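You operate a simulated robot arm through the tools that you are given. There is no shell and no other tool. Be economical: measure what you need, move in short steps, check, and stop when the job is done.

The job below is to be done with a simulated robot arm. You get a single attempt, and the scene is never put back.

JOB
Put things in order on the top of the tea chest. At the end: the beige bamboo whisk stands on top of the green toy car; the cream striped sleeve stands where the blue block stood; the blue block is in the black bowl; the red battery from the top of the tea chest stands where the cream striped sleeve stood; whatever was shut is shut again. Leave all else as you found it, and nothing knocked over.

The check looks at the end state, three seconds after you hand in, the way a careful person would. Anything else that was tipped, shoved, dropped, spilled or broken makes it a failure.

ROBOT AND FRAMES
A 6-joint arm with a two-finger parallel gripper, fixed in place. Base frame: the origin is at the foot of the arm, x ahead of it, y to its left, z up; the work surface is at about z = 0. Readings come in m, degrees, newtons and seconds.
With the tool pointing down near the work surface it reaches from about 0.14 to 0.58 m from the base axis. Its first joint turns from -66.0 to 66.0 degrees. Payload 2.1 kg.
The tool frame sits at the grasp point between the pads (the TCP): z along the fingers, y along the line on which they close. The tips reach 0.03 m beyond it. The gripper opens to 0.094 m. The fingers are 0.028 m wide and 0.01 m thick; the gripper's body (0.05 by 0.096 m) begins 0.055 m behind the TCP.
Orientation is that of the tool frame in the base frame, as a unit quaternion [x, y, z, w]. With the fingers straight down and closing along the base's y, the tool's x points along the base's -x, its y along +y and its z along -z.

CONTROLS
- The arm moves only by the tool drive_tool. Its argument "plan" is a list of rows, each a list of 7 numbers: the turn, a rotation vector about the base's x, y, z in degrees, then the shift along the base's x, y, z in m, then the finger opening in m, from 0 to 0.094. In form: [[rx, ry, rz, x, y, z, gripper], ...]. A call has 1 to 10 rows; each row shifts and turns the commanded pose from where the row before left it. Each row takes 0.2 s and may step no farther than 0.05 m and 8.6 degrees from the row before; otherwise, or with a gripper value out of range, the whole call is refused. Where a pose cannot be reached the arm comes as near as it can. A force on the tool above 40 N (or 10 N above the force at the start of the call, whichever is more), or a blocked arm, ends the call early, and 0.2 s more pass. The fingers move at their own pace (about 0.072 m/s each) and stop on an object; they squeeze with about 43 N. The grip force told is the motor's: it shows also when the fingers shut on nothing. Time passes only in rows, and 0.2 s behind the last, so rows that do not move let the fingers close. It gives the time, the measured TCP pose, the force on the tool (base axes), the opening and the grip force at its end, in the units of the frame above (readings bear some noise).
- Cameras (640 x 400 px; columns grow to the right, rows downward): "scene" is fixed at [0.0599, -0.3722, 0.4996]; the picture's right is [0.71, -0.71, 0.00], its down [-0.40, -0.41, -0.82] and it looks along [0.58, 0.58, -0.57] (base axes); focal length 231 px, centre (320, 200). "wrist" rides on the gripper at [0.076, 0.014, -0.102] in the tool frame; the picture's right is [-0.18, 0.98, 0.00], its down [-0.75, -0.14, -0.64] and it looks along [-0.63, -0.12, 0.77] (tool axes); focal length 243 px, centre (320, 200). There is no depth. A picture from a camera that has moved, and an enlarged one, comes with that camera's place and axes in the base frame and with its lens. The place of the scene camera against the robot may be out by one fixed shift of up to 0.025 m in any direction.
- grab_frame(camera): a new picture of that camera. It takes no simulated time.
- enlarge(camera, box): a new picture of the part [left, top, right, bottom] of that camera's present view, enlarged. It takes no simulated time.
- sign_off(): hands the job in; it is judged then, once.

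Go step by step. Nothing tells you positions but the pictures and the camera data: compare them with the known pose of the tool, close in by small moves and look again before you grip or let go. The budget is 120 turns and 68 pictures, counting those below and the enlarged ones. Unless the task says otherwise, let go and move clear before handing in, and close with one line.

The tools are called after "Emit:" as name(argument=value, ...) on one line, values as JSON. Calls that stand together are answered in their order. drive_tool: Moves the arm, as the interface text tells. Its arguments: {"type":"object","properties":{"plan":{"type":"array"}},"required":["plan"]} The other tools are called the same way: grab_frame (camera) takes a picture; enlarge (camera, box) takes an enlarged picture of a part of a camera's view; sign_off () hands the job in.

At the start:

```text
time_s: 0.0
tcp_pos: [0.3312, 0.0519, 0.329]
tcp_rot: [0.001, 1.0, -0.001, 0.001]
contact_force: [0.2, 0.7, 0.2]
grip_width: 0.0939
gripper_force: 0.1
```

scene: 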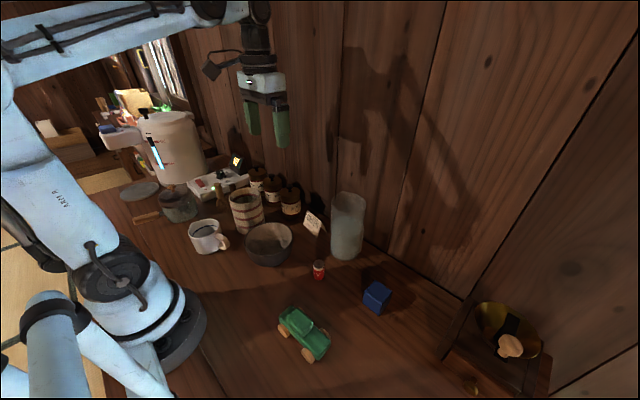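
wrist: 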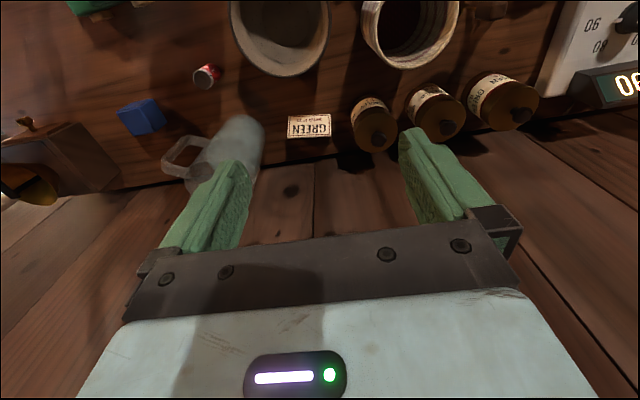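

I see a table with a green car, blue block, red battery, a frosted pitcher, bowl, cups and jars; the whisk and striped sleeve aren't obvious yet. I'll enlarge the scene picture.

Emit:
enlarge(camera="scene", box=[180, 140, 400, 280])

Emit:
enlarge(camera="scene", box=[400, 270, 600, 400])

Emit:
enlarge(camera="scene", box=[80, 80, 300, 220])

```text
2.86 times, centred on (290, 210) of scene
camera zoom: at [0.0599, -0.3722, 0.4996], right [0.71, -0.71, 0.0], down [-0.4, -0.41, -0.82], along [0.58, 0.58, -0.57], focal length 659 px, centre (406, 171)
```

zoom: 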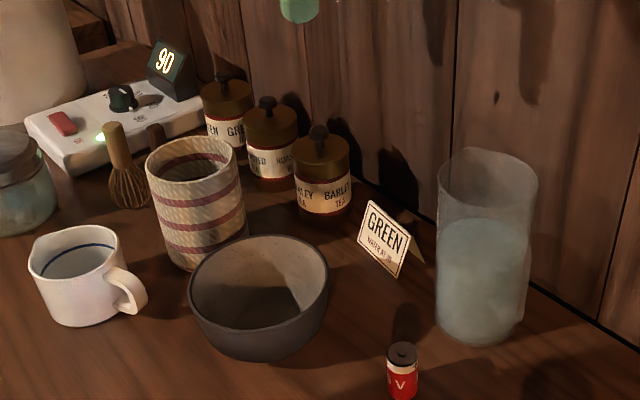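

```text
3.08 times, centred on (500, 335) of scene
camera zoom: at [0.0599, -0.3722, 0.4996], right [0.71, -0.71, 0.0], down [-0.4, -0.41, -0.82], along [0.58, 0.58, -0.57], focal length 710 px, centre (-234, -215)
```

zoom: 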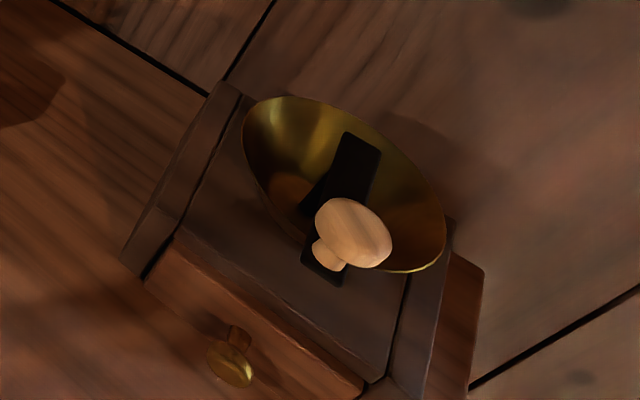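

```text
2.86 times, centred on (190, 150) of scene
camera zoom: at [0.0599, -0.3722, 0.4996], right [0.71, -0.71, 0.0], down [-0.4, -0.41, -0.82], along [0.58, 0.58, -0.57], focal length 659 px, centre (691, 343)
```

zoom: 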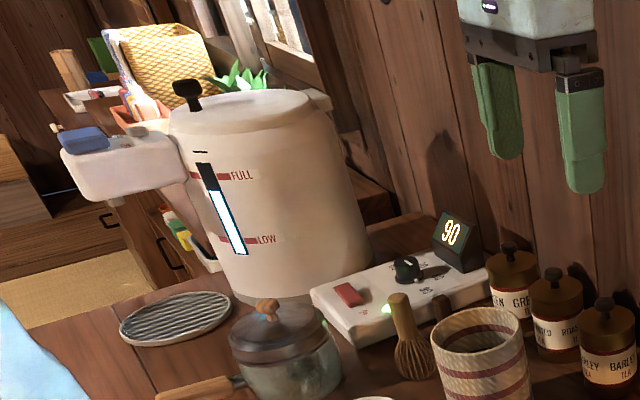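

The striped sleeve is the cream cup-like tube with red stripes, and the whisk stands behind it. The scene camera has an unknown offset, so I'll move the wrist camera back to measure with it.

Emit:
drive_tool(plan=[[0, 0, 0, -0.04, -0.025, 0, 0.094], [0, 0, 0, -0.04, -0.025, 0, 0.094], [0, 0, 0, -0.04, -0.025, 0, 0.094], [0, 0, 0, 0, 0, 0, 0.094]])

Emit:
grab_frame(camera="wrist")

```text
time_s: 1.0
tcp_pos: [0.2109, -0.0247, 0.3276]
tcp_rot: [0.0, 1.0, 0.0, 0.002]
contact_force: [0.0, 0.4, 0.2]
grip_width: 0.0941
gripper_force: 0.0
```

```text
62 pictures are left
camera wrist: at [0.1344, -0.0098, 0.4318], right [0.18, 0.98, 0.0], down [0.75, -0.14, 0.64], along [0.63, -0.12, -0.77], focal length 243 px, centre (320, 200)
```

wrist: 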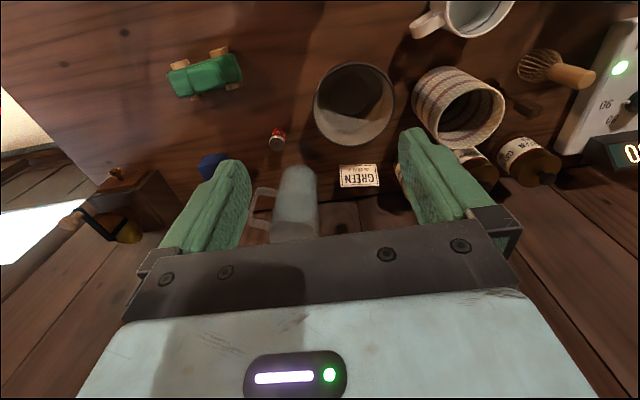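

The wrist view covers all the objects. I'll enlarge it for accurate pixels.

Emit:
enlarge(camera="wrist", box=[380, 0, 640, 165])

Emit:
enlarge(camera="wrist", box=[150, 30, 410, 195])

Emit:
enlarge(camera="scene", box=[255, 250, 415, 370])

```text
2.42 times, centred on (510, 82) of wrist
camera zoom: at [0.1344, -0.0098, 0.4318], right [0.18, 0.98, 0.0], down [0.75, -0.14, 0.64], along [0.63, -0.12, -0.77], focal length 588 px, centre (-141, 485)
```

zoom: 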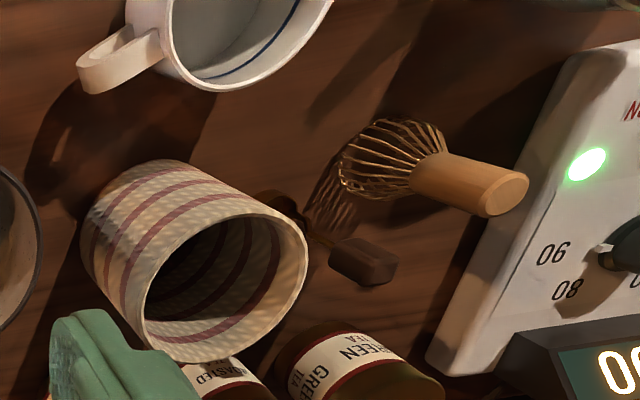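

```text
2.42 times, centred on (280, 112) of wrist
camera zoom: at [0.1344, -0.0098, 0.4318], right [0.18, 0.98, 0.0], down [0.75, -0.14, 0.64], along [0.63, -0.12, -0.77], focal length 588 px, centre (417, 412)
```

zoom: 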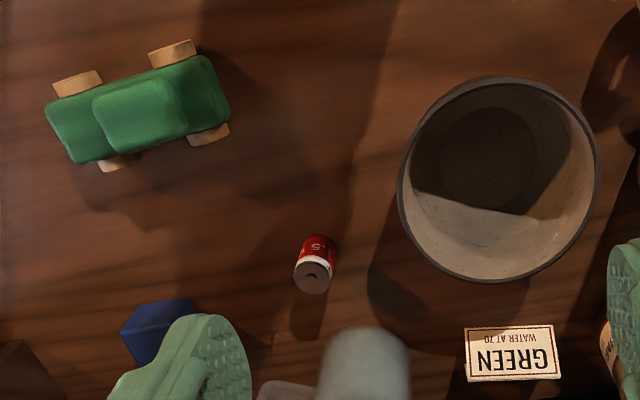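

```text
3.33 times, centred on (335, 310) of scene
camera zoom: at [0.0598, -0.3722, 0.4996], right [0.71, -0.71, 0.0], down [-0.4, -0.41, -0.82], along [0.58, 0.58, -0.57], focal length 769 px, centre (270, -167)
```

zoom: 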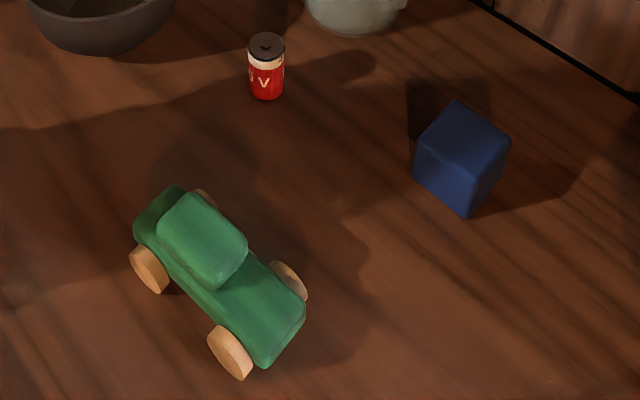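

Measured with the wrist camera, I take the whisk to be at about (0.27, 0.289) and 0.115 high, and the sleeve at (0.296, 0.169) with a diameter of about 0.088. The bowl is at (0.265, 0.015), the battery at (0.312, -0.12), the car at (0.19, -0.187) and the block at (0.356, -0.265). Next I'll move above the whisk.

Emit:
drive_tool(plan=[[0, 0, 0, 0.007, 0.039, 0, 0.06], [0, 0, 0, 0.007, 0.039, 0, 0.06], [0, 0, 0, 0.007, 0.039, 0, 0.06], [0, 0, 0, 0.007, 0.039, -0.02, 0.06], [0, 0, 0, 0.007, 0.039, -0.02, 0.06], [0, 0, 0, 0.007, 0.039, -0.02, 0.06], [0, 0, 0, 0.008, 0.039, -0.02, 0.06], [0, 0, 0, 0.009, 0.039, -0.02, 0.06], [0, 0, 0, 0, 0, 0, 0.06]])

Emit:
grab_frame(camera="wrist")

```text
time_s: 3.0
tcp_pos: [0.2691, 0.2882, 0.2254]
tcp_rot: [0.001, 1.0, 0.0, 0.001]
contact_force: [0.5, -0.3, 0.0]
grip_width: 0.0599
gripper_force: 0.1
```

```text
58 pictures are left
camera wrist: at [0.1935, 0.303, 0.3293], right [0.19, 0.98, 0.0], down [0.75, -0.14, 0.64], along [0.63, -0.12, -0.77], focal length 243 px, centre (320, 200)
```

wrist: 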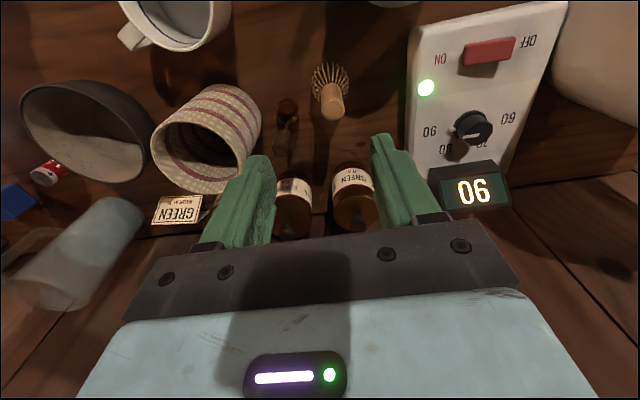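

The whisk axis appears at about (0.268, 0.297). I'll look closer at the whisk and at the dark item between it and the sleeve.

Emit:
enlarge(camera="wrist", box=[140, 40, 400, 200])

Emit:
enlarge(camera="scene", box=[190, 150, 290, 220])

```text
2.46 times, centred on (270, 120) of wrist
camera zoom: at [0.1935, 0.303, 0.3293], right [0.19, 0.98, 0.0], down [0.75, -0.14, 0.64], along [0.63, -0.12, -0.77], focal length 597 px, centre (443, 397)
```

zoom: 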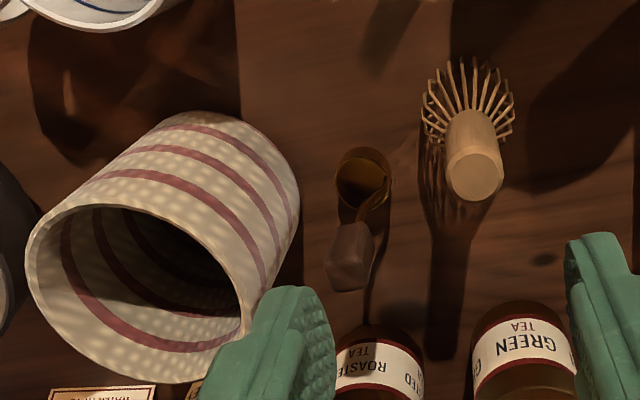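

```text
5.71 times, centred on (240, 185) of scene
camera zoom: at [0.0599, -0.3722, 0.4996], right [0.71, -0.71, 0.0], down [-0.4, -0.41, -0.82], along [0.58, 0.58, -0.57], focal length 1318 px, centre (777, 286)
```

zoom: 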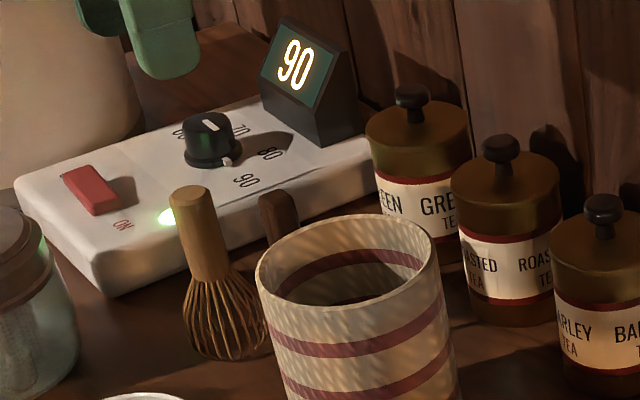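

The dark thing is a scoop standing upright at about (0.30, 0.238), so I need to avoid it. The whisk is at (0.269, 0.300), and I'll descend with a modest opening.

Emit:
drive_tool(plan=[[0, 0, 0, 0, 0.0115, -0.02, 0.046], [0, 0, 0, 0, 0, -0.03, 0.046], [0, 0, 0, 0, 0, -0.025, 0.046], [0, 0, 0, 0, 0, 0, 0.046]])

Emit:
grab_frame(camera="wrist")

```text
time_s: 4.0
tcp_pos: [0.269, 0.3017, 0.1517]
tcp_rot: [0.001, 1.0, 0.0, 0.001]
contact_force: [0.6, 0.1, 0.2]
grip_width: 0.046
gripper_force: 0.1
```

```text
55 pictures are left
camera wrist: at [0.1928, 0.3155, 0.2545], right [0.18, 0.98, 0.0], down [0.75, -0.14, 0.64], along [0.63, -0.12, -0.77], focal length 243 px, centre (320, 200)
```

wrist: 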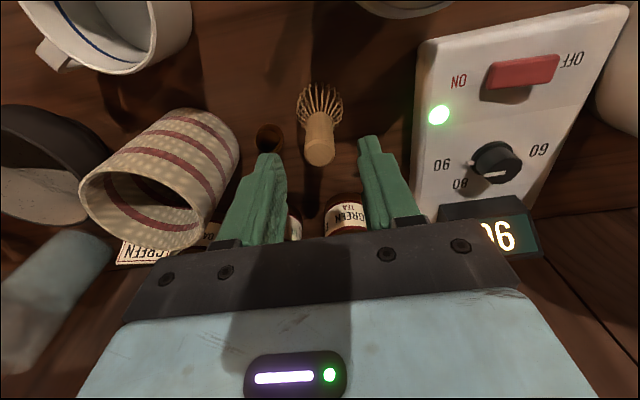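

The whisk is centred between the fingers and the scoop is clear of them. I'll descend and grip.

Emit:
drive_tool(plan=[[0, 0, 0, 0, -0.001, -0.03, 0.046], [0, 0, 0, 0, 0, -0.027, 0.046], [0, 0, 0, 0, 0, 0, 0.046], [0, 0, 0, 0, 0, 0, 0.0], [0, 0, 0, 0, 0, 0, 0.0], [0, 0, 0, 0, 0, 0, 0.0]])

```text
time_s: 5.4
tcp_pos: [0.2711, 0.3024, 0.095]
tcp_rot: [0.0, 1.0, 0.0, 0.001]
contact_force: [0.4, 1.2, -0.2]
grip_width: 0.0197
gripper_force: 43.3
```

The whisk's 20 mm handle is gripped. I'll lift it straight up and swing toward the car.

Emit:
drive_tool(plan=[[0, 0, 0, 0, 0, 0.02, 0.0], [0, 0, 0, 0, 0, 0.04, 0.0], [0, 0, 0, 0, 0, 0.04, 0.0], [0, 0, 0, 0, 0, 0.04, 0.0], [0, 0, 0, -0.005, -0.03, 0.03, 0.0], [0, 0, 0, -0.008, -0.045, 0, 0.0], [0, 0, 0, -0.008, -0.045, 0, 0.0], [0, 0, 0, -0.008, -0.045, 0, 0.0], [0, 0, 0, -0.008, -0.045, 0, 0.0], [0, 0, 0, 0, 0, 0, 0.0]])

Emit:
grab_frame(camera="wrist")

```text
time_s: 7.6
tcp_pos: [0.23, 0.0889, 0.2676]
tcp_rot: [-0.001, 1.0, 0.0, 0.0]
contact_force: [0.2, 0.9, -0.2]
grip_width: 0.0197
gripper_force: 42.8
```

```text
54 pictures are left
camera wrist: at [0.1539, 0.1036, 0.3707], right [0.18, 0.98, 0.0], down [0.75, -0.14, 0.64], along [0.63, -0.12, -0.77], focal length 243 px, centre (320, 200)
```

wrist: 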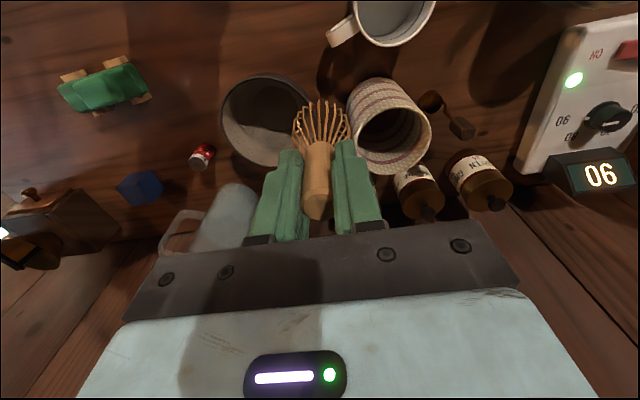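

The whisk hangs straight. I'll move nearer the car, offset to one side, to measure its roof precisely.

Emit:
drive_tool(plan=[[0, 0, 0, -0.006, -0.04, 0, 0.0], [0, 0, 0, -0.006, -0.045, 0, 0.0], [0, 0, 0, -0.006, -0.045, 0, 0.0], [0, 0, 0, -0.006, -0.045, 0, 0.0], [0, 0, 0, -0.006, -0.01, 0, 0.0], [0, 0, 0, 0, 0, 0, 0.0]])

Emit:
enlarge(camera="wrist", box=[60, 0, 380, 200])

```text
time_s: 9.0
tcp_pos: [0.204, -0.0966, 0.2661]
tcp_rot: [-0.001, 1.0, 0.0, 0.001]
contact_force: [-0.7, -0.5, -0.1]
grip_width: 0.02
gripper_force: 43.0
```

```text
2.00 times, centred on (220, 100) of wrist
camera zoom: at [0.1262, -0.083, 0.3693], right [0.18, 0.98, 0.0], down [0.75, -0.14, 0.64], along [0.63, -0.12, -0.77], focal length 485 px, centre (520, 400)
```

zoom: 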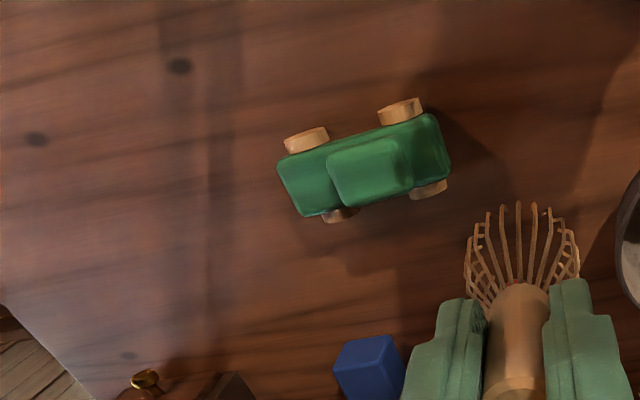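

The car's roof centre is at about (0.194, -0.192) and roughly 46x34 mm. I'll move the whisk above it and lower it to a hover.

Emit:
drive_tool(plan=[[0, 0, 0, -0.003, -0.032, 0, 0.0], [0, 0, 0, -0.003, -0.032, 0, 0.0], [0, 0, 0, -0.004, -0.0314, 0, 0.0], [0, 0, 0, 0, 0, -0.03, 0.0], [0, 0, 0, 0, 0, -0.04, 0.0], [0, 0, 0, 0, 0, -0.02, 0.0], [0, 0, 0, 0, 0, 0, 0.0]])

Emit:
enlarge(camera="scene", box=[220, 240, 380, 360])

Emit:
grab_frame(camera="wrist")

```text
time_s: 10.6
tcp_pos: [0.1942, -0.1926, 0.1736]
tcp_rot: [0.001, 1.0, 0.0, 0.001]
contact_force: [-0.1, 0.0, -0.6]
grip_width: 0.02
gripper_force: 42.6
```

```text
3.33 times, centred on (300, 300) of scene
camera zoom: at [0.0599, -0.3722, 0.4996], right [0.71, -0.71, 0.0], down [-0.4, -0.41, -0.82], along [0.58, 0.58, -0.57], focal length 769 px, centre (387, -133)
```

zoom: 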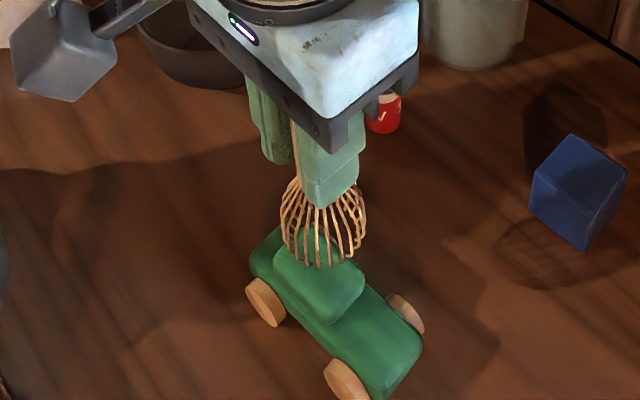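

```text
51 pictures are left
camera wrist: at [0.1177, -0.1783, 0.2775], right [0.18, 0.98, 0.0], down [0.75, -0.14, 0.64], along [0.63, -0.12, -0.77], focal length 243 px, centre (320, 200)
```

wrist: 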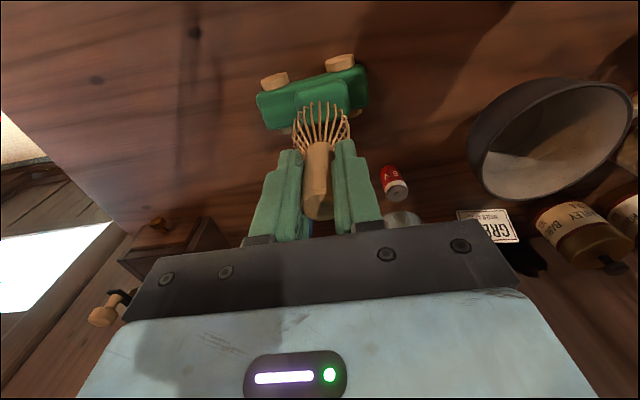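

The whisk hovers about 35 mm above the roof. I'll go lower and check the alignment again.

Emit:
drive_tool(plan=[[0, 0, 0, 0, 0, -0.01, 0.0], [0, 0, 0, 0, 0, -0.01, 0.0], [0, 0, 0, 0, 0, 0, 0.0]])

Emit:
enlarge(camera="scene", box=[270, 280, 350, 340])

Emit:
enlarge(camera="wrist", box=[240, 20, 400, 140])

```text
time_s: 11.4
tcp_pos: [0.1939, -0.1925, 0.1549]
tcp_rot: [0.001, 1.0, 0.0, 0.0]
contact_force: [1.1, 0.8, -0.1]
grip_width: 0.0195
gripper_force: 43.2
```

```text
6.67 times, centred on (310, 310) of scene
camera zoom: at [0.0599, -0.3722, 0.4996], right [0.71, -0.71, 0.0], down [-0.4, -0.41, -0.82], along [0.58, 0.58, -0.57], focal length 1538 px, centre (387, -533)
```

zoom: 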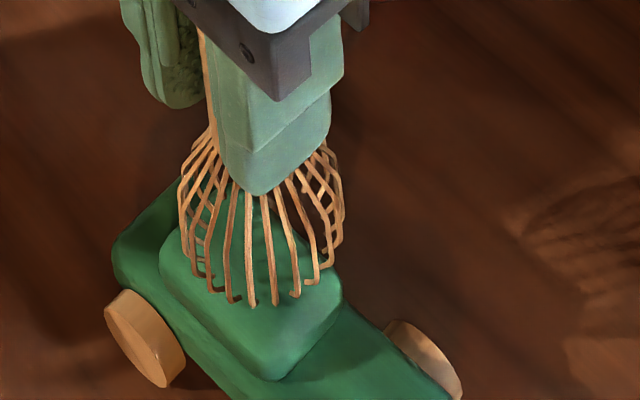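

```text
3.33 times, centred on (320, 80) of wrist
camera zoom: at [0.1174, -0.178, 0.2585], right [0.19, 0.98, 0.0], down [0.75, -0.14, 0.64], along [0.63, -0.12, -0.77], focal length 809 px, centre (320, 600)
```

zoom: 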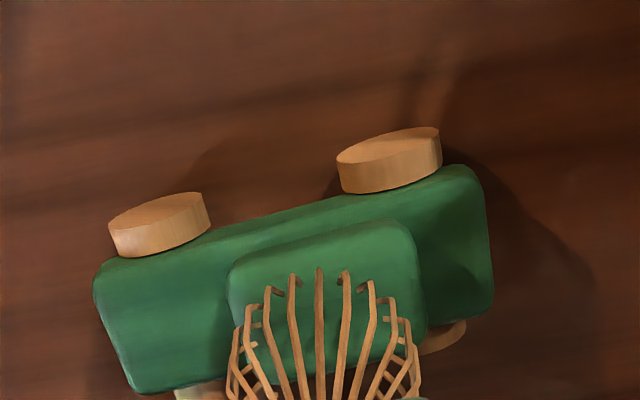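

The tine ring is about 32 mm wide and sits nearly over the roof centre. I'll lower in small steps to find the contact height.

Emit:
drive_tool(plan=[[0, 0, 0, 0.001, 0.003, -0.003, 0.0], [0, 0, 0, 0, 0, -0.002, 0.0], [0, 0, 0, 0, 0, 0, 0.0]])

Emit:
enlarge(camera="scene", box=[270, 280, 350, 340])

```text
time_s: 12.2
tcp_pos: [0.1937, -0.1888, 0.1497]
tcp_rot: [0.0, 1.0, 0.001, 0.001]
contact_force: [1.0, 0.0, 0.4]
grip_width: 0.0199
gripper_force: 42.9
```

```text
6.67 times, centred on (310, 310) of scene
camera zoom: at [0.0599, -0.3722, 0.4996], right [0.71, -0.71, 0.0], down [-0.4, -0.41, -0.82], along [0.58, 0.58, -0.57], focal length 1538 px, centre (387, -533)
```

zoom: 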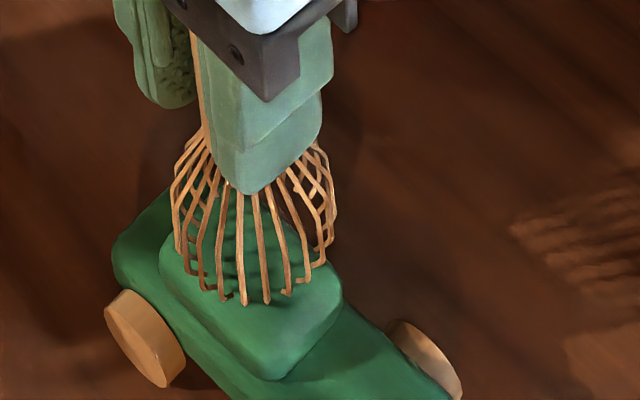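

There is no contact yet, so I'll continue down in small steps.

Emit:
drive_tool(plan=[[0, 0, 0, 0, 0, -0.002, 0.0], [0, 0, 0, 0, 0, -0.001, 0.0], [0, 0, 0, 0, 0, 0, 0.0]])

Emit:
enlarge(camera="wrist", box=[240, 20, 400, 140])

```text
time_s: 13.0
tcp_pos: [0.1943, -0.1885, 0.1483]
tcp_rot: [0.0, 1.0, -0.001, 0.001]
contact_force: [-0.6, 0.0, 9.0]
grip_width: 0.0196
gripper_force: 43.0
```

```text
3.33 times, centred on (320, 80) of wrist
camera zoom: at [0.1174, -0.1738, 0.2518], right [0.18, 0.98, 0.0], down [0.75, -0.14, 0.64], along [0.63, -0.12, -0.77], focal length 809 px, centre (320, 600)
```

zoom: 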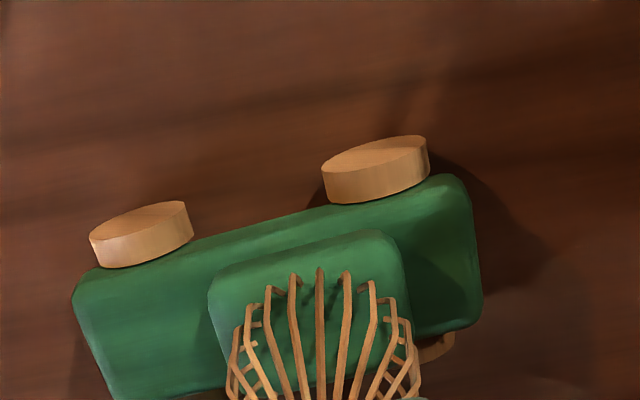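

It touches with 9 N at TCP z = 0.148, so the roof is at z of about 0.053, and the whisk is centred within about 2 mm. I'll release gently and rise.

Emit:
drive_tool(plan=[[0, 0, 0, 0, 0, 0.0007, 0.0], [0, 0, 0, 0, 0, 0, 0.03], [0, 0, 0, 0, 0, 0, 0.05], [0, 0, 0, 0, 0, 0, 0.05], [0, 0, 0, 0, 0, 0.02, 0.05], [0, 0, 0, 0, 0, 0.04, 0.05], [0, 0, 0, 0, 0, 0.04, 0.05], [0, 0, 0, 0, 0, 0.03, 0.05], [0, 0, 0, 0, 0, 0, 0.05]])

Emit:
enlarge(camera="scene", box=[220, 220, 420, 360])

Emit:
grab_frame(camera="wrist")

```text
time_s: 15.0
tcp_pos: [0.1944, -0.1883, 0.2799]
tcp_rot: [0.0, 1.0, 0.0, 0.001]
contact_force: [-0.1, -0.1, -0.1]
grip_width: 0.05
gripper_force: 0.0
```

```text
2.86 times, centred on (320, 290) of scene
camera zoom: at [0.0599, -0.3722, 0.4996], right [0.71, -0.71, 0.0], down [-0.4, -0.41, -0.82], along [0.58, 0.58, -0.57], focal length 659 px, centre (320, -57)
```

zoom: 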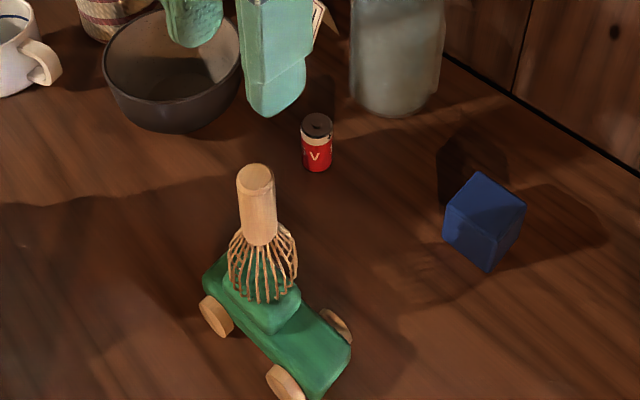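

```text
45 pictures are left
camera wrist: at [0.1171, -0.1734, 0.3832], right [0.18, 0.98, 0.0], down [0.75, -0.14, 0.64], along [0.63, -0.12, -0.77], focal length 243 px, centre (320, 200)
```

wrist: 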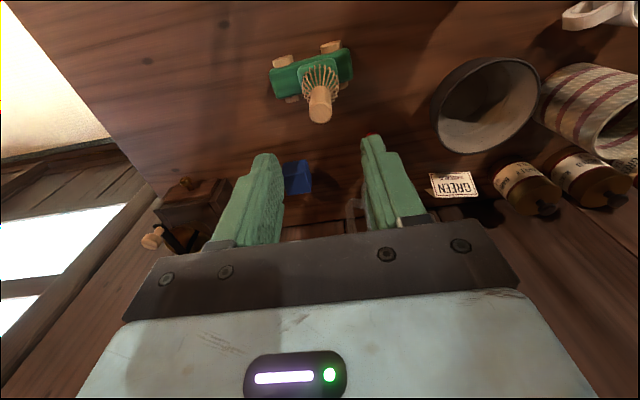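

The whisk stands on the car. Next is the blue block, so I'll move to look from above it.

Emit:
drive_tool(plan=[[0, 0, 0, 0.04, -0.015, 0, 0.07], [0, 0, 0, 0.04, -0.02, 0, 0.07], [0, 0, 0, 0.04, -0.02, -0.02, 0.07], [0, 0, 0, 0.04, -0.02, -0.03, 0.07], [0, 0, 0, 0, 0, -0.03, 0.07], [0, 0, 0, 0, 0, 0, 0.07]])

Emit:
enlarge(camera="wrist", box=[220, 40, 420, 180])

```text
refused: row 4 steps farther than a row can; nothing moved
```

```text
2.86 times, centred on (320, 110) of wrist
camera zoom: at [0.1171, -0.1734, 0.3832], right [0.18, 0.98, 0.0], down [0.75, -0.14, 0.64], along [0.63, -0.12, -0.77], focal length 693 px, centre (320, 457)
```

zoom: 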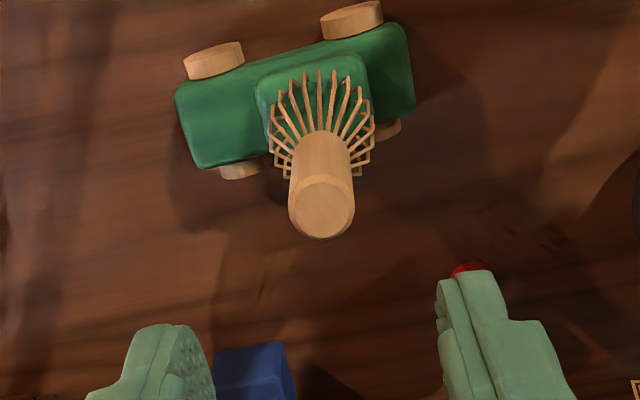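

One row was too long and the call was refused, so I'll resend it split up.

Emit:
drive_tool(plan=[[0, 0, 0, 0.04, -0.015, 0, 0.07], [0, 0, 0, 0.04, -0.02, 0, 0.07], [0, 0, 0, 0.04, -0.02, -0.01, 0.07], [0, 0, 0, 0.03, -0.02, -0.02, 0.07], [0, 0, 0, 0.01, 0, -0.04, 0.07], [0, 0, 0, 0, 0, 0, 0.07]])

Emit:
enlarge(camera="wrist", box=[220, 40, 420, 180])

```text
time_s: 16.4
tcp_pos: [0.3545, -0.2621, 0.2078]
tcp_rot: [0.0, 1.0, 0.0, 0.001]
contact_force: [-0.6, 0.8, -0.1]
grip_width: 0.0698
gripper_force: 0.0
```

```text
2.86 times, centred on (320, 110) of wrist
camera zoom: at [0.2777, -0.2485, 0.3111], right [0.18, 0.98, 0.0], down [0.75, -0.14, 0.64], along [0.63, -0.12, -0.77], focal length 693 px, centre (320, 457)
```

zoom: 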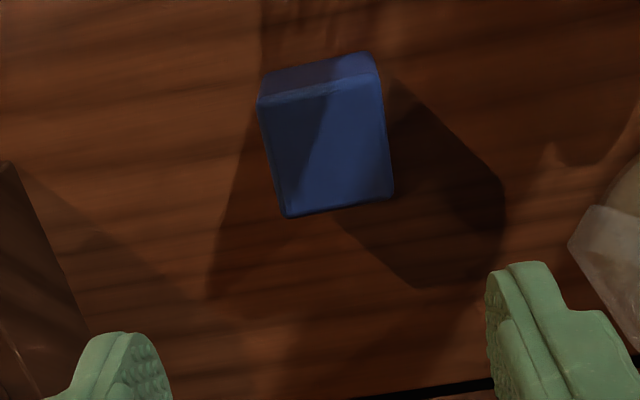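

The block is axis-aligned, about 42 mm across, and centred at (0.354, -0.260). I'll descend and grip it.

Emit:
drive_tool(plan=[[0, 0, 0, 0, 0.002, -0.04, 0.062], [0, 0, 0, 0, 0, -0.045, 0.062], [0, 0, 0, 0, 0, -0.045, 0.062], [0, 0, 0, 0, 0, -0.039, 0.062], [0, 0, 0, 0, 0, 0, 0.062], [0, 0, 0, 0, 0, 0, 0.0], [0, 0, 0, 0, 0, 0, 0.0], [0, 0, 0, 0, 0, 0, 0.0]])

```text
time_s: 18.2
tcp_pos: [0.3542, -0.2609, 0.038]
tcp_rot: [0.0, 1.0, 0.0, 0.001]
contact_force: [-0.1, 0.1, -0.3]
grip_width: 0.0483
gripper_force: 43.0
```

The block is gripped at 48 mm wide. I'll lift it and carry it to above the bowl.

Emit:
drive_tool(plan=[[0, 0, 0, 0, 0, 0.03, 0.0], [0, 0, 0, 0, 0, 0.045, 0.0], [0, 0, 0, 0, 0, 0.045, 0.0], [0, 0, 0, 0, 0.01, 0.04, 0.0], [0, 0, 0, -0.015, 0.045, 0, 0.0], [0, 0, 0, -0.015, 0.045, 0, 0.0], [0, 0, 0, -0.015, 0.045, 0, 0.0], [0, 0, 0, -0.015, 0.045, 0, 0.0], [0, 0, 0, -0.015, 0.03, 0, 0.0], [0, 0, 0, 0, 0, 0, 0.0]])

Emit:
grab_frame(camera="wrist")

```text
time_s: 20.4
tcp_pos: [0.2801, -0.039, 0.1994]
tcp_rot: [0.001, 1.0, 0.001, 0.001]
contact_force: [-0.4, 0.2, 0.5]
grip_width: 0.0002
gripper_force: 32.9
```

```text
42 pictures are left
camera wrist: at [0.2038, -0.0261, 0.3042], right [0.19, 0.98, 0.0], down [0.75, -0.14, 0.64], along [0.63, -0.12, -0.77], focal length 243 px, centre (320, 200)
```

wrist: 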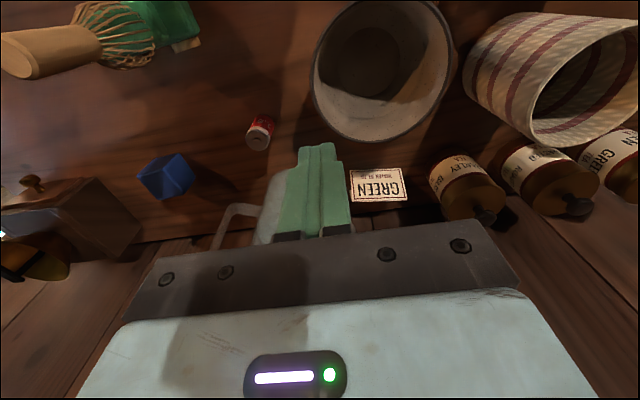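

The fingers are empty, so the block slipped out. I'll inspect where and how it is.

Emit:
enlarge(camera="wrist", box=[90, 100, 290, 240])

Emit:
enlarge(camera="scene", box=[300, 240, 440, 340])

```text
2.86 times, centred on (190, 170) of wrist
camera zoom: at [0.2038, -0.0261, 0.3042], right [0.19, 0.98, 0.0], down [0.75, -0.14, 0.64], along [0.63, -0.12, -0.77], focal length 693 px, centre (691, 286)
```

zoom: 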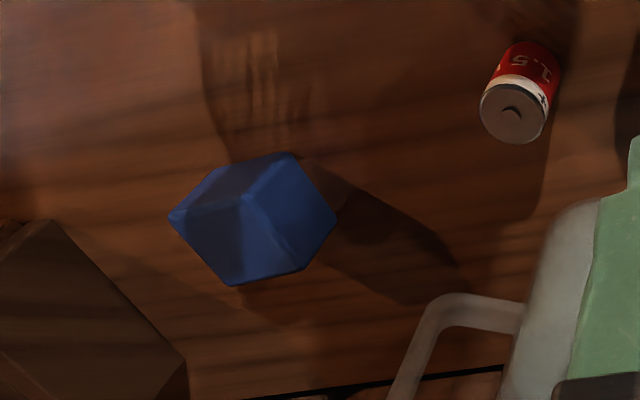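

```text
4.00 times, centred on (370, 290) of scene
camera zoom: at [0.0599, -0.3722, 0.4996], right [0.71, -0.71, 0.0], down [-0.4, -0.41, -0.82], along [0.58, 0.58, -0.57], focal length 922 px, centre (120, -160)
```

zoom: 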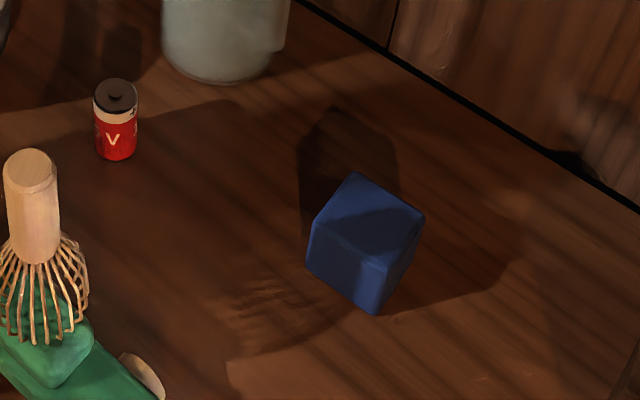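

The block is still upright in practically the same pose, so it slid out on lifting. I'll return above it and compare.

Emit:
drive_tool(plan=[[0, 0, 0, 0.015, -0.045, 0.002, 0.07], [0, 0, 0, 0.015, -0.045, 0.002, 0.07], [0, 0, 0, 0.015, -0.045, 0.002, 0.07], [0, 0, 0, 0.015, -0.045, 0.002, 0.07], [0, 0, 0, 0.0144, -0.0411, 0, 0.07], [0, 0, 0, 0, 0, 0, 0.07]])

Emit:
enlarge(camera="wrist", box=[220, 40, 420, 180])

```text
time_s: 21.8
tcp_pos: [0.3532, -0.2629, 0.2053]
tcp_rot: [0.001, 1.0, 0.001, 0.001]
contact_force: [0.2, -0.3, 0.0]
grip_width: 0.07
gripper_force: 0.1
```

```text
2.86 times, centred on (320, 110) of wrist
camera zoom: at [0.2761, -0.2484, 0.3094], right [0.18, 0.98, 0.0], down [0.75, -0.14, 0.64], along [0.63, -0.12, -0.77], focal length 693 px, centre (320, 457)
```

zoom: 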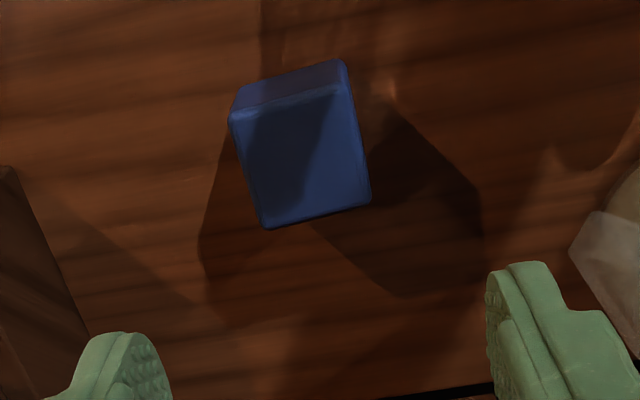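

The block slid about 9 mm toward -y and turned about 4°, and is now centred at (0.3535, -0.270). I'll align to it, grip deeper, and test-lift very slowly while watching the width.

Emit:
drive_tool(plan=[[0, 0, 3.6, 0, -0.0068, -0.035, 0.064], [0, 0, 0, 0, 0, -0.045, 0.064], [0, 0, 0, 0, 0, -0.045, 0.064], [0, 0, 0, 0, 0, -0.045, 0.064], [0, 0, 0, 0, 0, 0, 0.064], [0, 0, 0, 0, 0, 0, 0.0], [0, 0, 0, 0, 0, 0, 0.0], [0, 0, 0, 0, 0, 0, 0.0], [0, 0, 0, 0, 0, 0.001, 0.0]])

Emit:
grab_frame(camera="wrist")

Emit:
enlarge(camera="scene", box=[310, 210, 450, 330])

```text
time_s: 23.8
tcp_pos: [0.3542, -0.2689, 0.0381]
tcp_rot: [-0.03, 1.0, 0.0, 0.001]
contact_force: [0.5, 0.0, 0.2]
grip_width: 0.0486
gripper_force: 43.9
```

```text
38 pictures are left
camera wrist: at [0.2766, -0.2586, 0.1421], right [0.12, 0.99, 0.0], down [0.76, -0.09, 0.64], along [0.64, -0.08, -0.77], focal length 243 px, centre (320, 200)
```

wrist: 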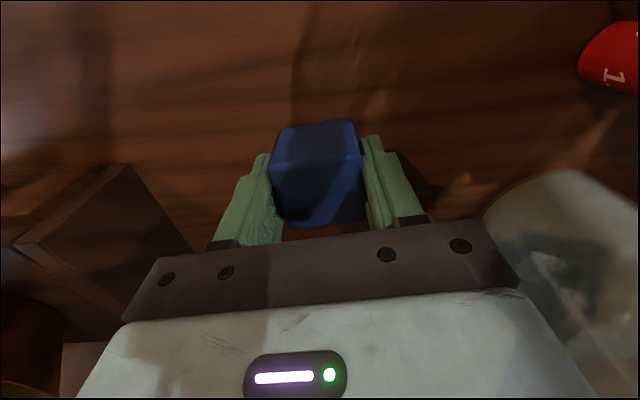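

```text
3.33 times, centred on (380, 270) of scene
camera zoom: at [0.0599, -0.3722, 0.4996], right [0.71, -0.71, 0.0], down [-0.4, -0.41, -0.82], along [0.58, 0.58, -0.57], focal length 769 px, centre (120, -33)
```

zoom: 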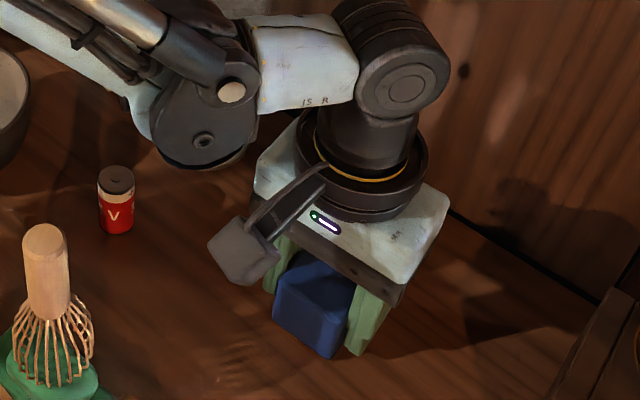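

The grip looks square. I'll lift slowly and watch.

Emit:
drive_tool(plan=[[0, 0, 0, 0, 0, 0.003, 0.0], [0, 0, 0, 0, 0, 0.004, 0.0], [0, 0, 0, 0, 0, 0.005, 0.0], [0, 0, 0, 0, 0, 0, 0.0]])

Emit:
grab_frame(camera="wrist")

```text
time_s: 24.8
tcp_pos: [0.3526, -0.2681, 0.0506]
tcp_rot: [-0.031, 1.0, -0.001, 0.001]
contact_force: [0.2, -0.6, -1.3]
grip_width: 0.0482
gripper_force: 43.6
```

```text
36 pictures are left
camera wrist: at [0.276, -0.2587, 0.1549], right [0.12, 0.99, 0.0], down [0.76, -0.09, 0.64], along [0.64, -0.08, -0.77], focal length 243 px, centre (320, 200)
```

wrist: 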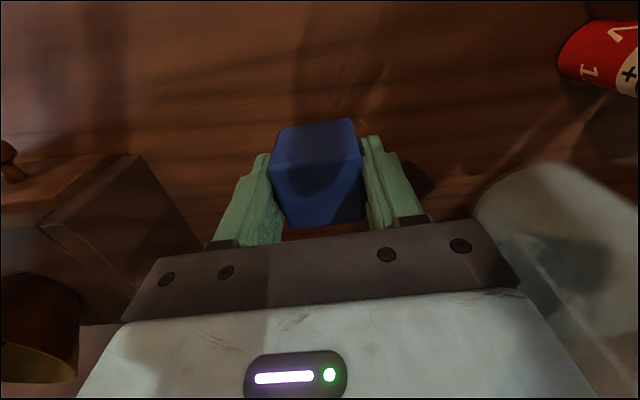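

The block is held. I'll keep lifting with gentle steps.

Emit:
drive_tool(plan=[[0, 0, 0, 0, 0, 0.008, 0.0], [0, 0, 0, 0, 0, 0.012, 0.0], [0, 0, 0, 0, 0, 0.015, 0.0], [0, 0, 0, 0, 0, 0.015, 0.0], [0, 0, 0, 0, 0, 0.015, 0.0], [0, 0, 0, 0, 0, 0.015, 0.0], [0, 0, 0, 0, 0, 0.01, 0.0]])

```text
time_s: 26.4
tcp_pos: [0.3515, -0.269, 0.1403]
tcp_rot: [-0.03, 1.0, 0.0, 0.001]
contact_force: [0.3, 0.2, -0.1]
grip_width: 0.0481
gripper_force: 43.3
```

It is still held at 48 mm. I'll carry it toward the bowl with gentle steps.

Emit:
drive_tool(plan=[[0, 0, 0, -0.003, 0.01, 0.003, 0.0], [0, 0, 0, -0.006, 0.02, 0.003, 0.0], [0, 0, 0, -0.008, 0.027, 0, 0.0], [0, 0, 0, -0.008, 0.027, 0, 0.0], [0, 0, 0, -0.008, 0.027, 0, 0.0], [0, 0, 0, -0.008, 0.027, 0, 0.0], [0, 0, 0, -0.006, 0.02, 0, 0.0], [0, 0, 0, -0.003, 0.01, 0, 0.0]])

```text
time_s: 28.2
tcp_pos: [0.3035, -0.1006, 0.1469]
tcp_rot: [-0.031, 1.0, 0.0, 0.001]
contact_force: [-0.1, -1.5, -0.7]
grip_width: 0.0484
gripper_force: 42.9
```

The block is still held, so I'll continue to above the bowl.

Emit:
drive_tool(plan=[[0, 0, 0, -0.004, 0.01, 0, 0.0], [0, 0, 0, -0.007, 0.02, 0, 0.0], [0, 0, 0, -0.008, 0.025, 0, 0.0], [0, 0, 0, -0.008, 0.026, 0, 0.0], [0, 0, 0, -0.007, 0.02, 0, 0.0], [0, 0, 0, -0.0045, 0.0146, 0, 0.0], [0, 0, 0, 0, 0, 0, 0.0]])

Emit:
grab_frame(camera="wrist")

Emit:
enlarge(camera="scene", box=[190, 170, 350, 290])

```text
time_s: 29.8
tcp_pos: [0.2653, 0.015, 0.1469]
tcp_rot: [-0.03, 1.0, 0.0, 0.001]
contact_force: [0.4, 1.4, -0.8]
grip_width: 0.0485
gripper_force: 42.8
```

```text
35 pictures are left
camera wrist: at [0.1878, 0.024, 0.2505], right [0.12, 0.99, 0.0], down [0.76, -0.09, 0.64], along [0.64, -0.08, -0.77], focal length 243 px, centre (320, 200)
```

wrist: 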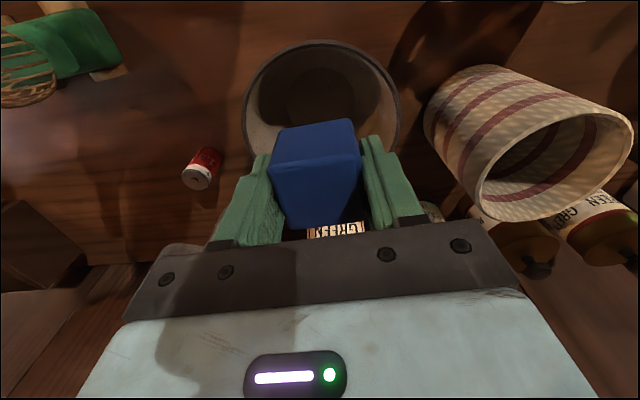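

```text
3.33 times, centred on (270, 230) of scene
camera zoom: at [0.0599, -0.3722, 0.4996], right [0.71, -0.71, 0.0], down [-0.4, -0.41, -0.82], along [0.58, 0.58, -0.57], focal length 769 px, centre (487, 100)
```

zoom: 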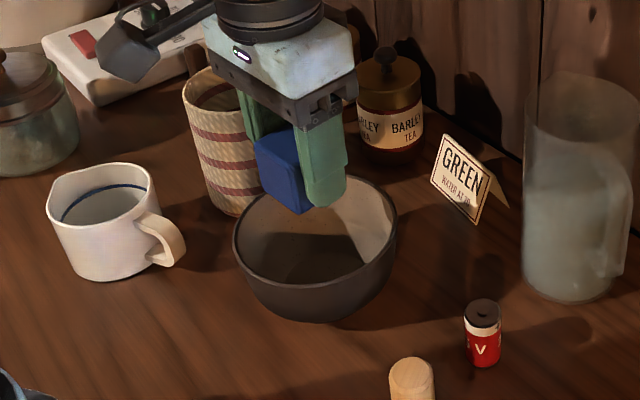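

The block is centred over the bowl, which is at (0.267, 0.0155). I'll lower it in.

Emit:
drive_tool(plan=[[0, 0, 0, 0.001, 0, -0.015, 0.0], [0, 0, 0, 0, 0, -0.02, 0.0], [0, 0, 0, 0, 0, -0.02, 0.0], [0, 0, 0, 0, 0, -0.02, 0.0], [0, 0, 0, 0, 0, -0.012, 0.0], [0, 0, 0, 0, 0, 0, 0.0]])

Emit:
grab_frame(camera="wrist")

```text
time_s: 31.2
tcp_pos: [0.2649, 0.0141, 0.0595]
tcp_rot: [-0.03, 1.0, 0.0, 0.0]
contact_force: [-0.2, 0.5, -0.5]
grip_width: 0.0484
gripper_force: 43.6
```

```text
33 pictures are left
camera wrist: at [0.1876, 0.0233, 0.1626], right [0.12, 0.99, 0.0], down [0.76, -0.09, 0.64], along [0.64, -0.08, -0.77], focal length 243 px, centre (320, 200)
```

wrist: 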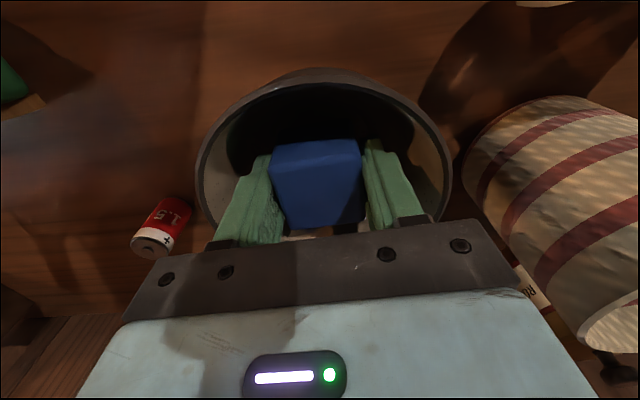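

It is inside the bowl and centred, so I'll make the last careful lowering.

Emit:
drive_tool(plan=[[0, 0, 0, 0, 0.001, -0.003, 0.0], [0, 0, 0, 0, 0, -0.003, 0.0], [0, 0, 0, 0, 0, -0.002, 0.0], [0, 0, 0, 0, 0, 0, 0.0]])

```text
time_s: 32.2
tcp_pos: [0.266, 0.0139, 0.0517]
tcp_rot: [-0.031, 1.0, 0.0, 0.001]
contact_force: [-0.4, 0.1, -0.3]
grip_width: 0.0485
gripper_force: 42.8
```

Emit:
drive_tool(plan=[[0, 0, 0, 0, 0, -0.002, 0.0], [0, 0, 0, 0, 0, -0.002, 0.0], [0, 0, 0, 0, 0, 0, 0.0]])

```text
time_s: 33.0
tcp_pos: [0.2658, 0.0149, 0.048]
tcp_rot: [-0.031, 1.0, 0.0, 0.001]
contact_force: [0.6, -0.4, 0.0]
grip_width: 0.0484
gripper_force: 43.1
```

There is still no contact, with the block bottom at about 10 mm height. I'll go a few millimetres more.

Emit:
drive_tool(plan=[[0, 0, 0, 0, 0, -0.002, 0.0], [0, 0, 0, 0, 0, 0, 0.0]])

```text
time_s: 33.6
tcp_pos: [0.2663, 0.016, 0.0455]
tcp_rot: [-0.03, 1.0, 0.0, 0.002]
contact_force: [0.3, -0.7, 0.0]
grip_width: 0.0486
gripper_force: 43.5
```

The gap is only a few millimetres, so I'll open just enough and rise.

Emit:
drive_tool(plan=[[0, 0, 0, 0, 0, 0, 0.053], [0, 0, 0, 0, 0, 0, 0.056], [0, 0, 0, 0, 0, 0.01, 0.057], [0, 0, 0, 0, 0, 0.025, 0.057], [0, 0, 0, 0, 0, 0.04, 0.057], [0, 0, 0, 0, 0, 0.045, 0.057], [0, 0, -3.6, 0, 0, 0.045, 0.057], [0, 0, 0, 0, 0, 0, 0.057]])

Emit:
grab_frame(camera="wrist")

```text
time_s: 35.4
tcp_pos: [0.2658, 0.0171, 0.2108]
tcp_rot: [0.001, 1.0, 0.0, 0.001]
contact_force: [0.2, 0.0, 0.1]
grip_width: 0.0571
gripper_force: 0.1
```

```text
32 pictures are left
camera wrist: at [0.1889, 0.0306, 0.3136], right [0.19, 0.98, 0.0], down [0.75, -0.14, 0.64], along [0.63, -0.12, -0.77], focal length 243 px, centre (320, 200)
```

wrist: 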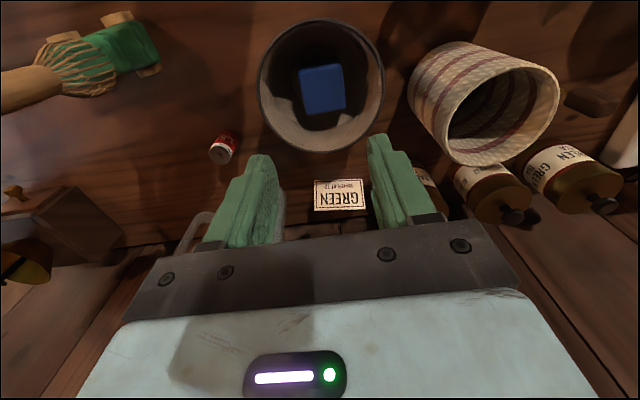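

The block sits flat in the bowl. Next is the sleeve, so I'll move above it to measure its rim.

Emit:
drive_tool(plan=[[0, 0, 0, 0.008, 0.035, 0, 0.057], [0, 0, 0, 0.01, 0.045, 0, 0.05], [0, 0, 0, 0.01, 0.03, 0, 0.05], [0, 0, 0, 0, 0, 0, 0.05]])

Emit:
enlarge(camera="wrist", box=[230, 20, 450, 180])

```text
time_s: 36.4
tcp_pos: [0.2936, 0.1261, 0.2094]
tcp_rot: [0.001, 1.0, 0.0, 0.001]
contact_force: [0.2, -0.2, -0.1]
grip_width: 0.0501
gripper_force: 0.0
```

```text
2.50 times, centred on (340, 100) of wrist
camera zoom: at [0.217, 0.1414, 0.3127], right [0.19, 0.98, 0.0], down [0.75, -0.14, 0.64], along [0.63, -0.12, -0.77], focal length 606 px, centre (270, 450)
```

zoom: 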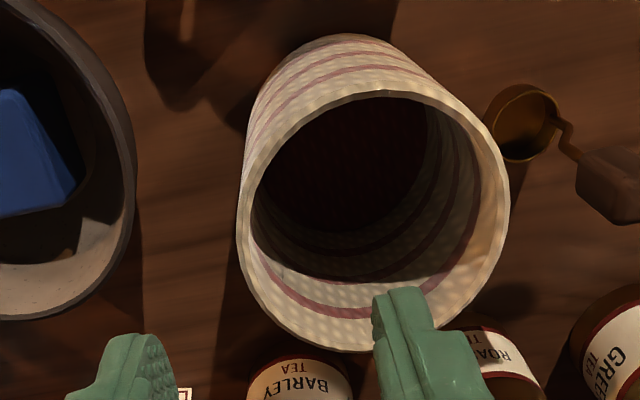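

The sleeve centre is about (0.299, 0.165) with a radius of about 0.045 and a height of about 0.105. I'll pinch its -y wall, and first hover just above the rim to check.

Emit:
drive_tool(plan=[[0, 0, 0, 0.005, -0.004, -0.02, 0.042], [0, 0, 0, 0, 0, -0.03, 0.042], [0, 0, 0, 0, 0, -0.015, 0.042], [0, 0, 0, 0, 0, 0, 0.042]])

Emit:
grab_frame(camera="wrist")

Emit:
enlarge(camera="scene", box=[190, 150, 330, 270])

```text
time_s: 37.4
tcp_pos: [0.2987, 0.1217, 0.1461]
tcp_rot: [0.001, 1.0, -0.001, 0.001]
contact_force: [1.2, -0.1, 0.4]
grip_width: 0.0419
gripper_force: 0.2
```

```text
30 pictures are left
camera wrist: at [0.2227, 0.1355, 0.2491], right [0.19, 0.98, 0.0], down [0.75, -0.14, 0.64], along [0.63, -0.12, -0.77], focal length 243 px, centre (320, 200)
```

wrist: 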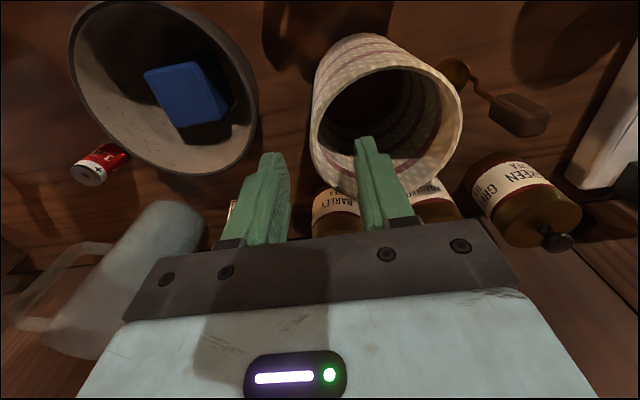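

```text
3.33 times, centred on (260, 210) of scene
camera zoom: at [0.0599, -0.3722, 0.4996], right [0.71, -0.71, 0.0], down [-0.4, -0.41, -0.82], along [0.58, 0.58, -0.57], focal length 769 px, centre (520, 167)
```

zoom: 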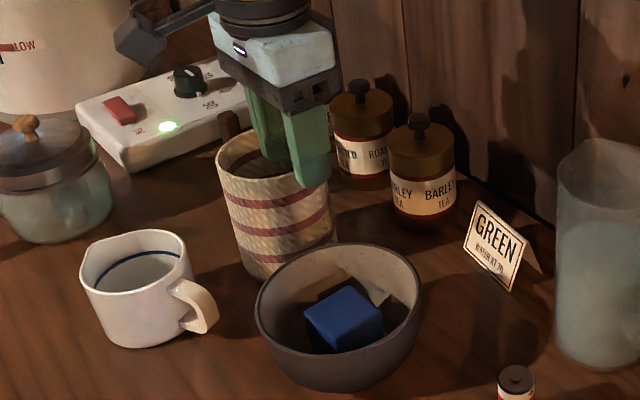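

The fingers straddle the -y wall with the bowl clear. I'll descend to z = 0.09 and grip.

Emit:
drive_tool(plan=[[0, 0, 0, 0.001, 0, -0.02, 0.042], [0, 0, 0, 0, 0, -0.02, 0.042], [0, 0, 0, 0, 0, -0.016, 0.042], [0, 0, 0, 0, 0, 0, 0.042], [0, 0, 0, 0, 0, 0, 0.02], [0, 0, 0, 0, 0, 0, 0.0], [0, 0, 0, 0, 0, 0, 0.0], [0, 0, 0, 0, 0, 0, 0.0]])

Emit:
grab_frame(camera="wrist")

```text
time_s: 39.2
tcp_pos: [0.2995, 0.1217, 0.0901]
tcp_rot: [0.0, 1.0, 0.0, 0.001]
contact_force: [0.0, 2.4, 1.9]
grip_width: 0.0084
gripper_force: 43.1
```

```text
28 pictures are left
camera wrist: at [0.2238, 0.1358, 0.1931], right [0.18, 0.98, 0.0], down [0.75, -0.14, 0.64], along [0.63, -0.12, -0.77], focal length 243 px, centre (320, 200)
```

wrist: 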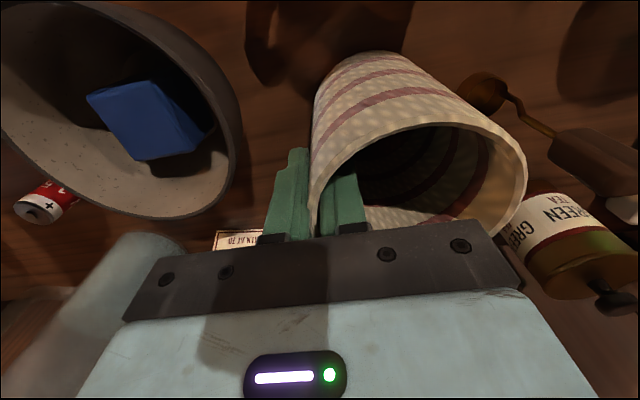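

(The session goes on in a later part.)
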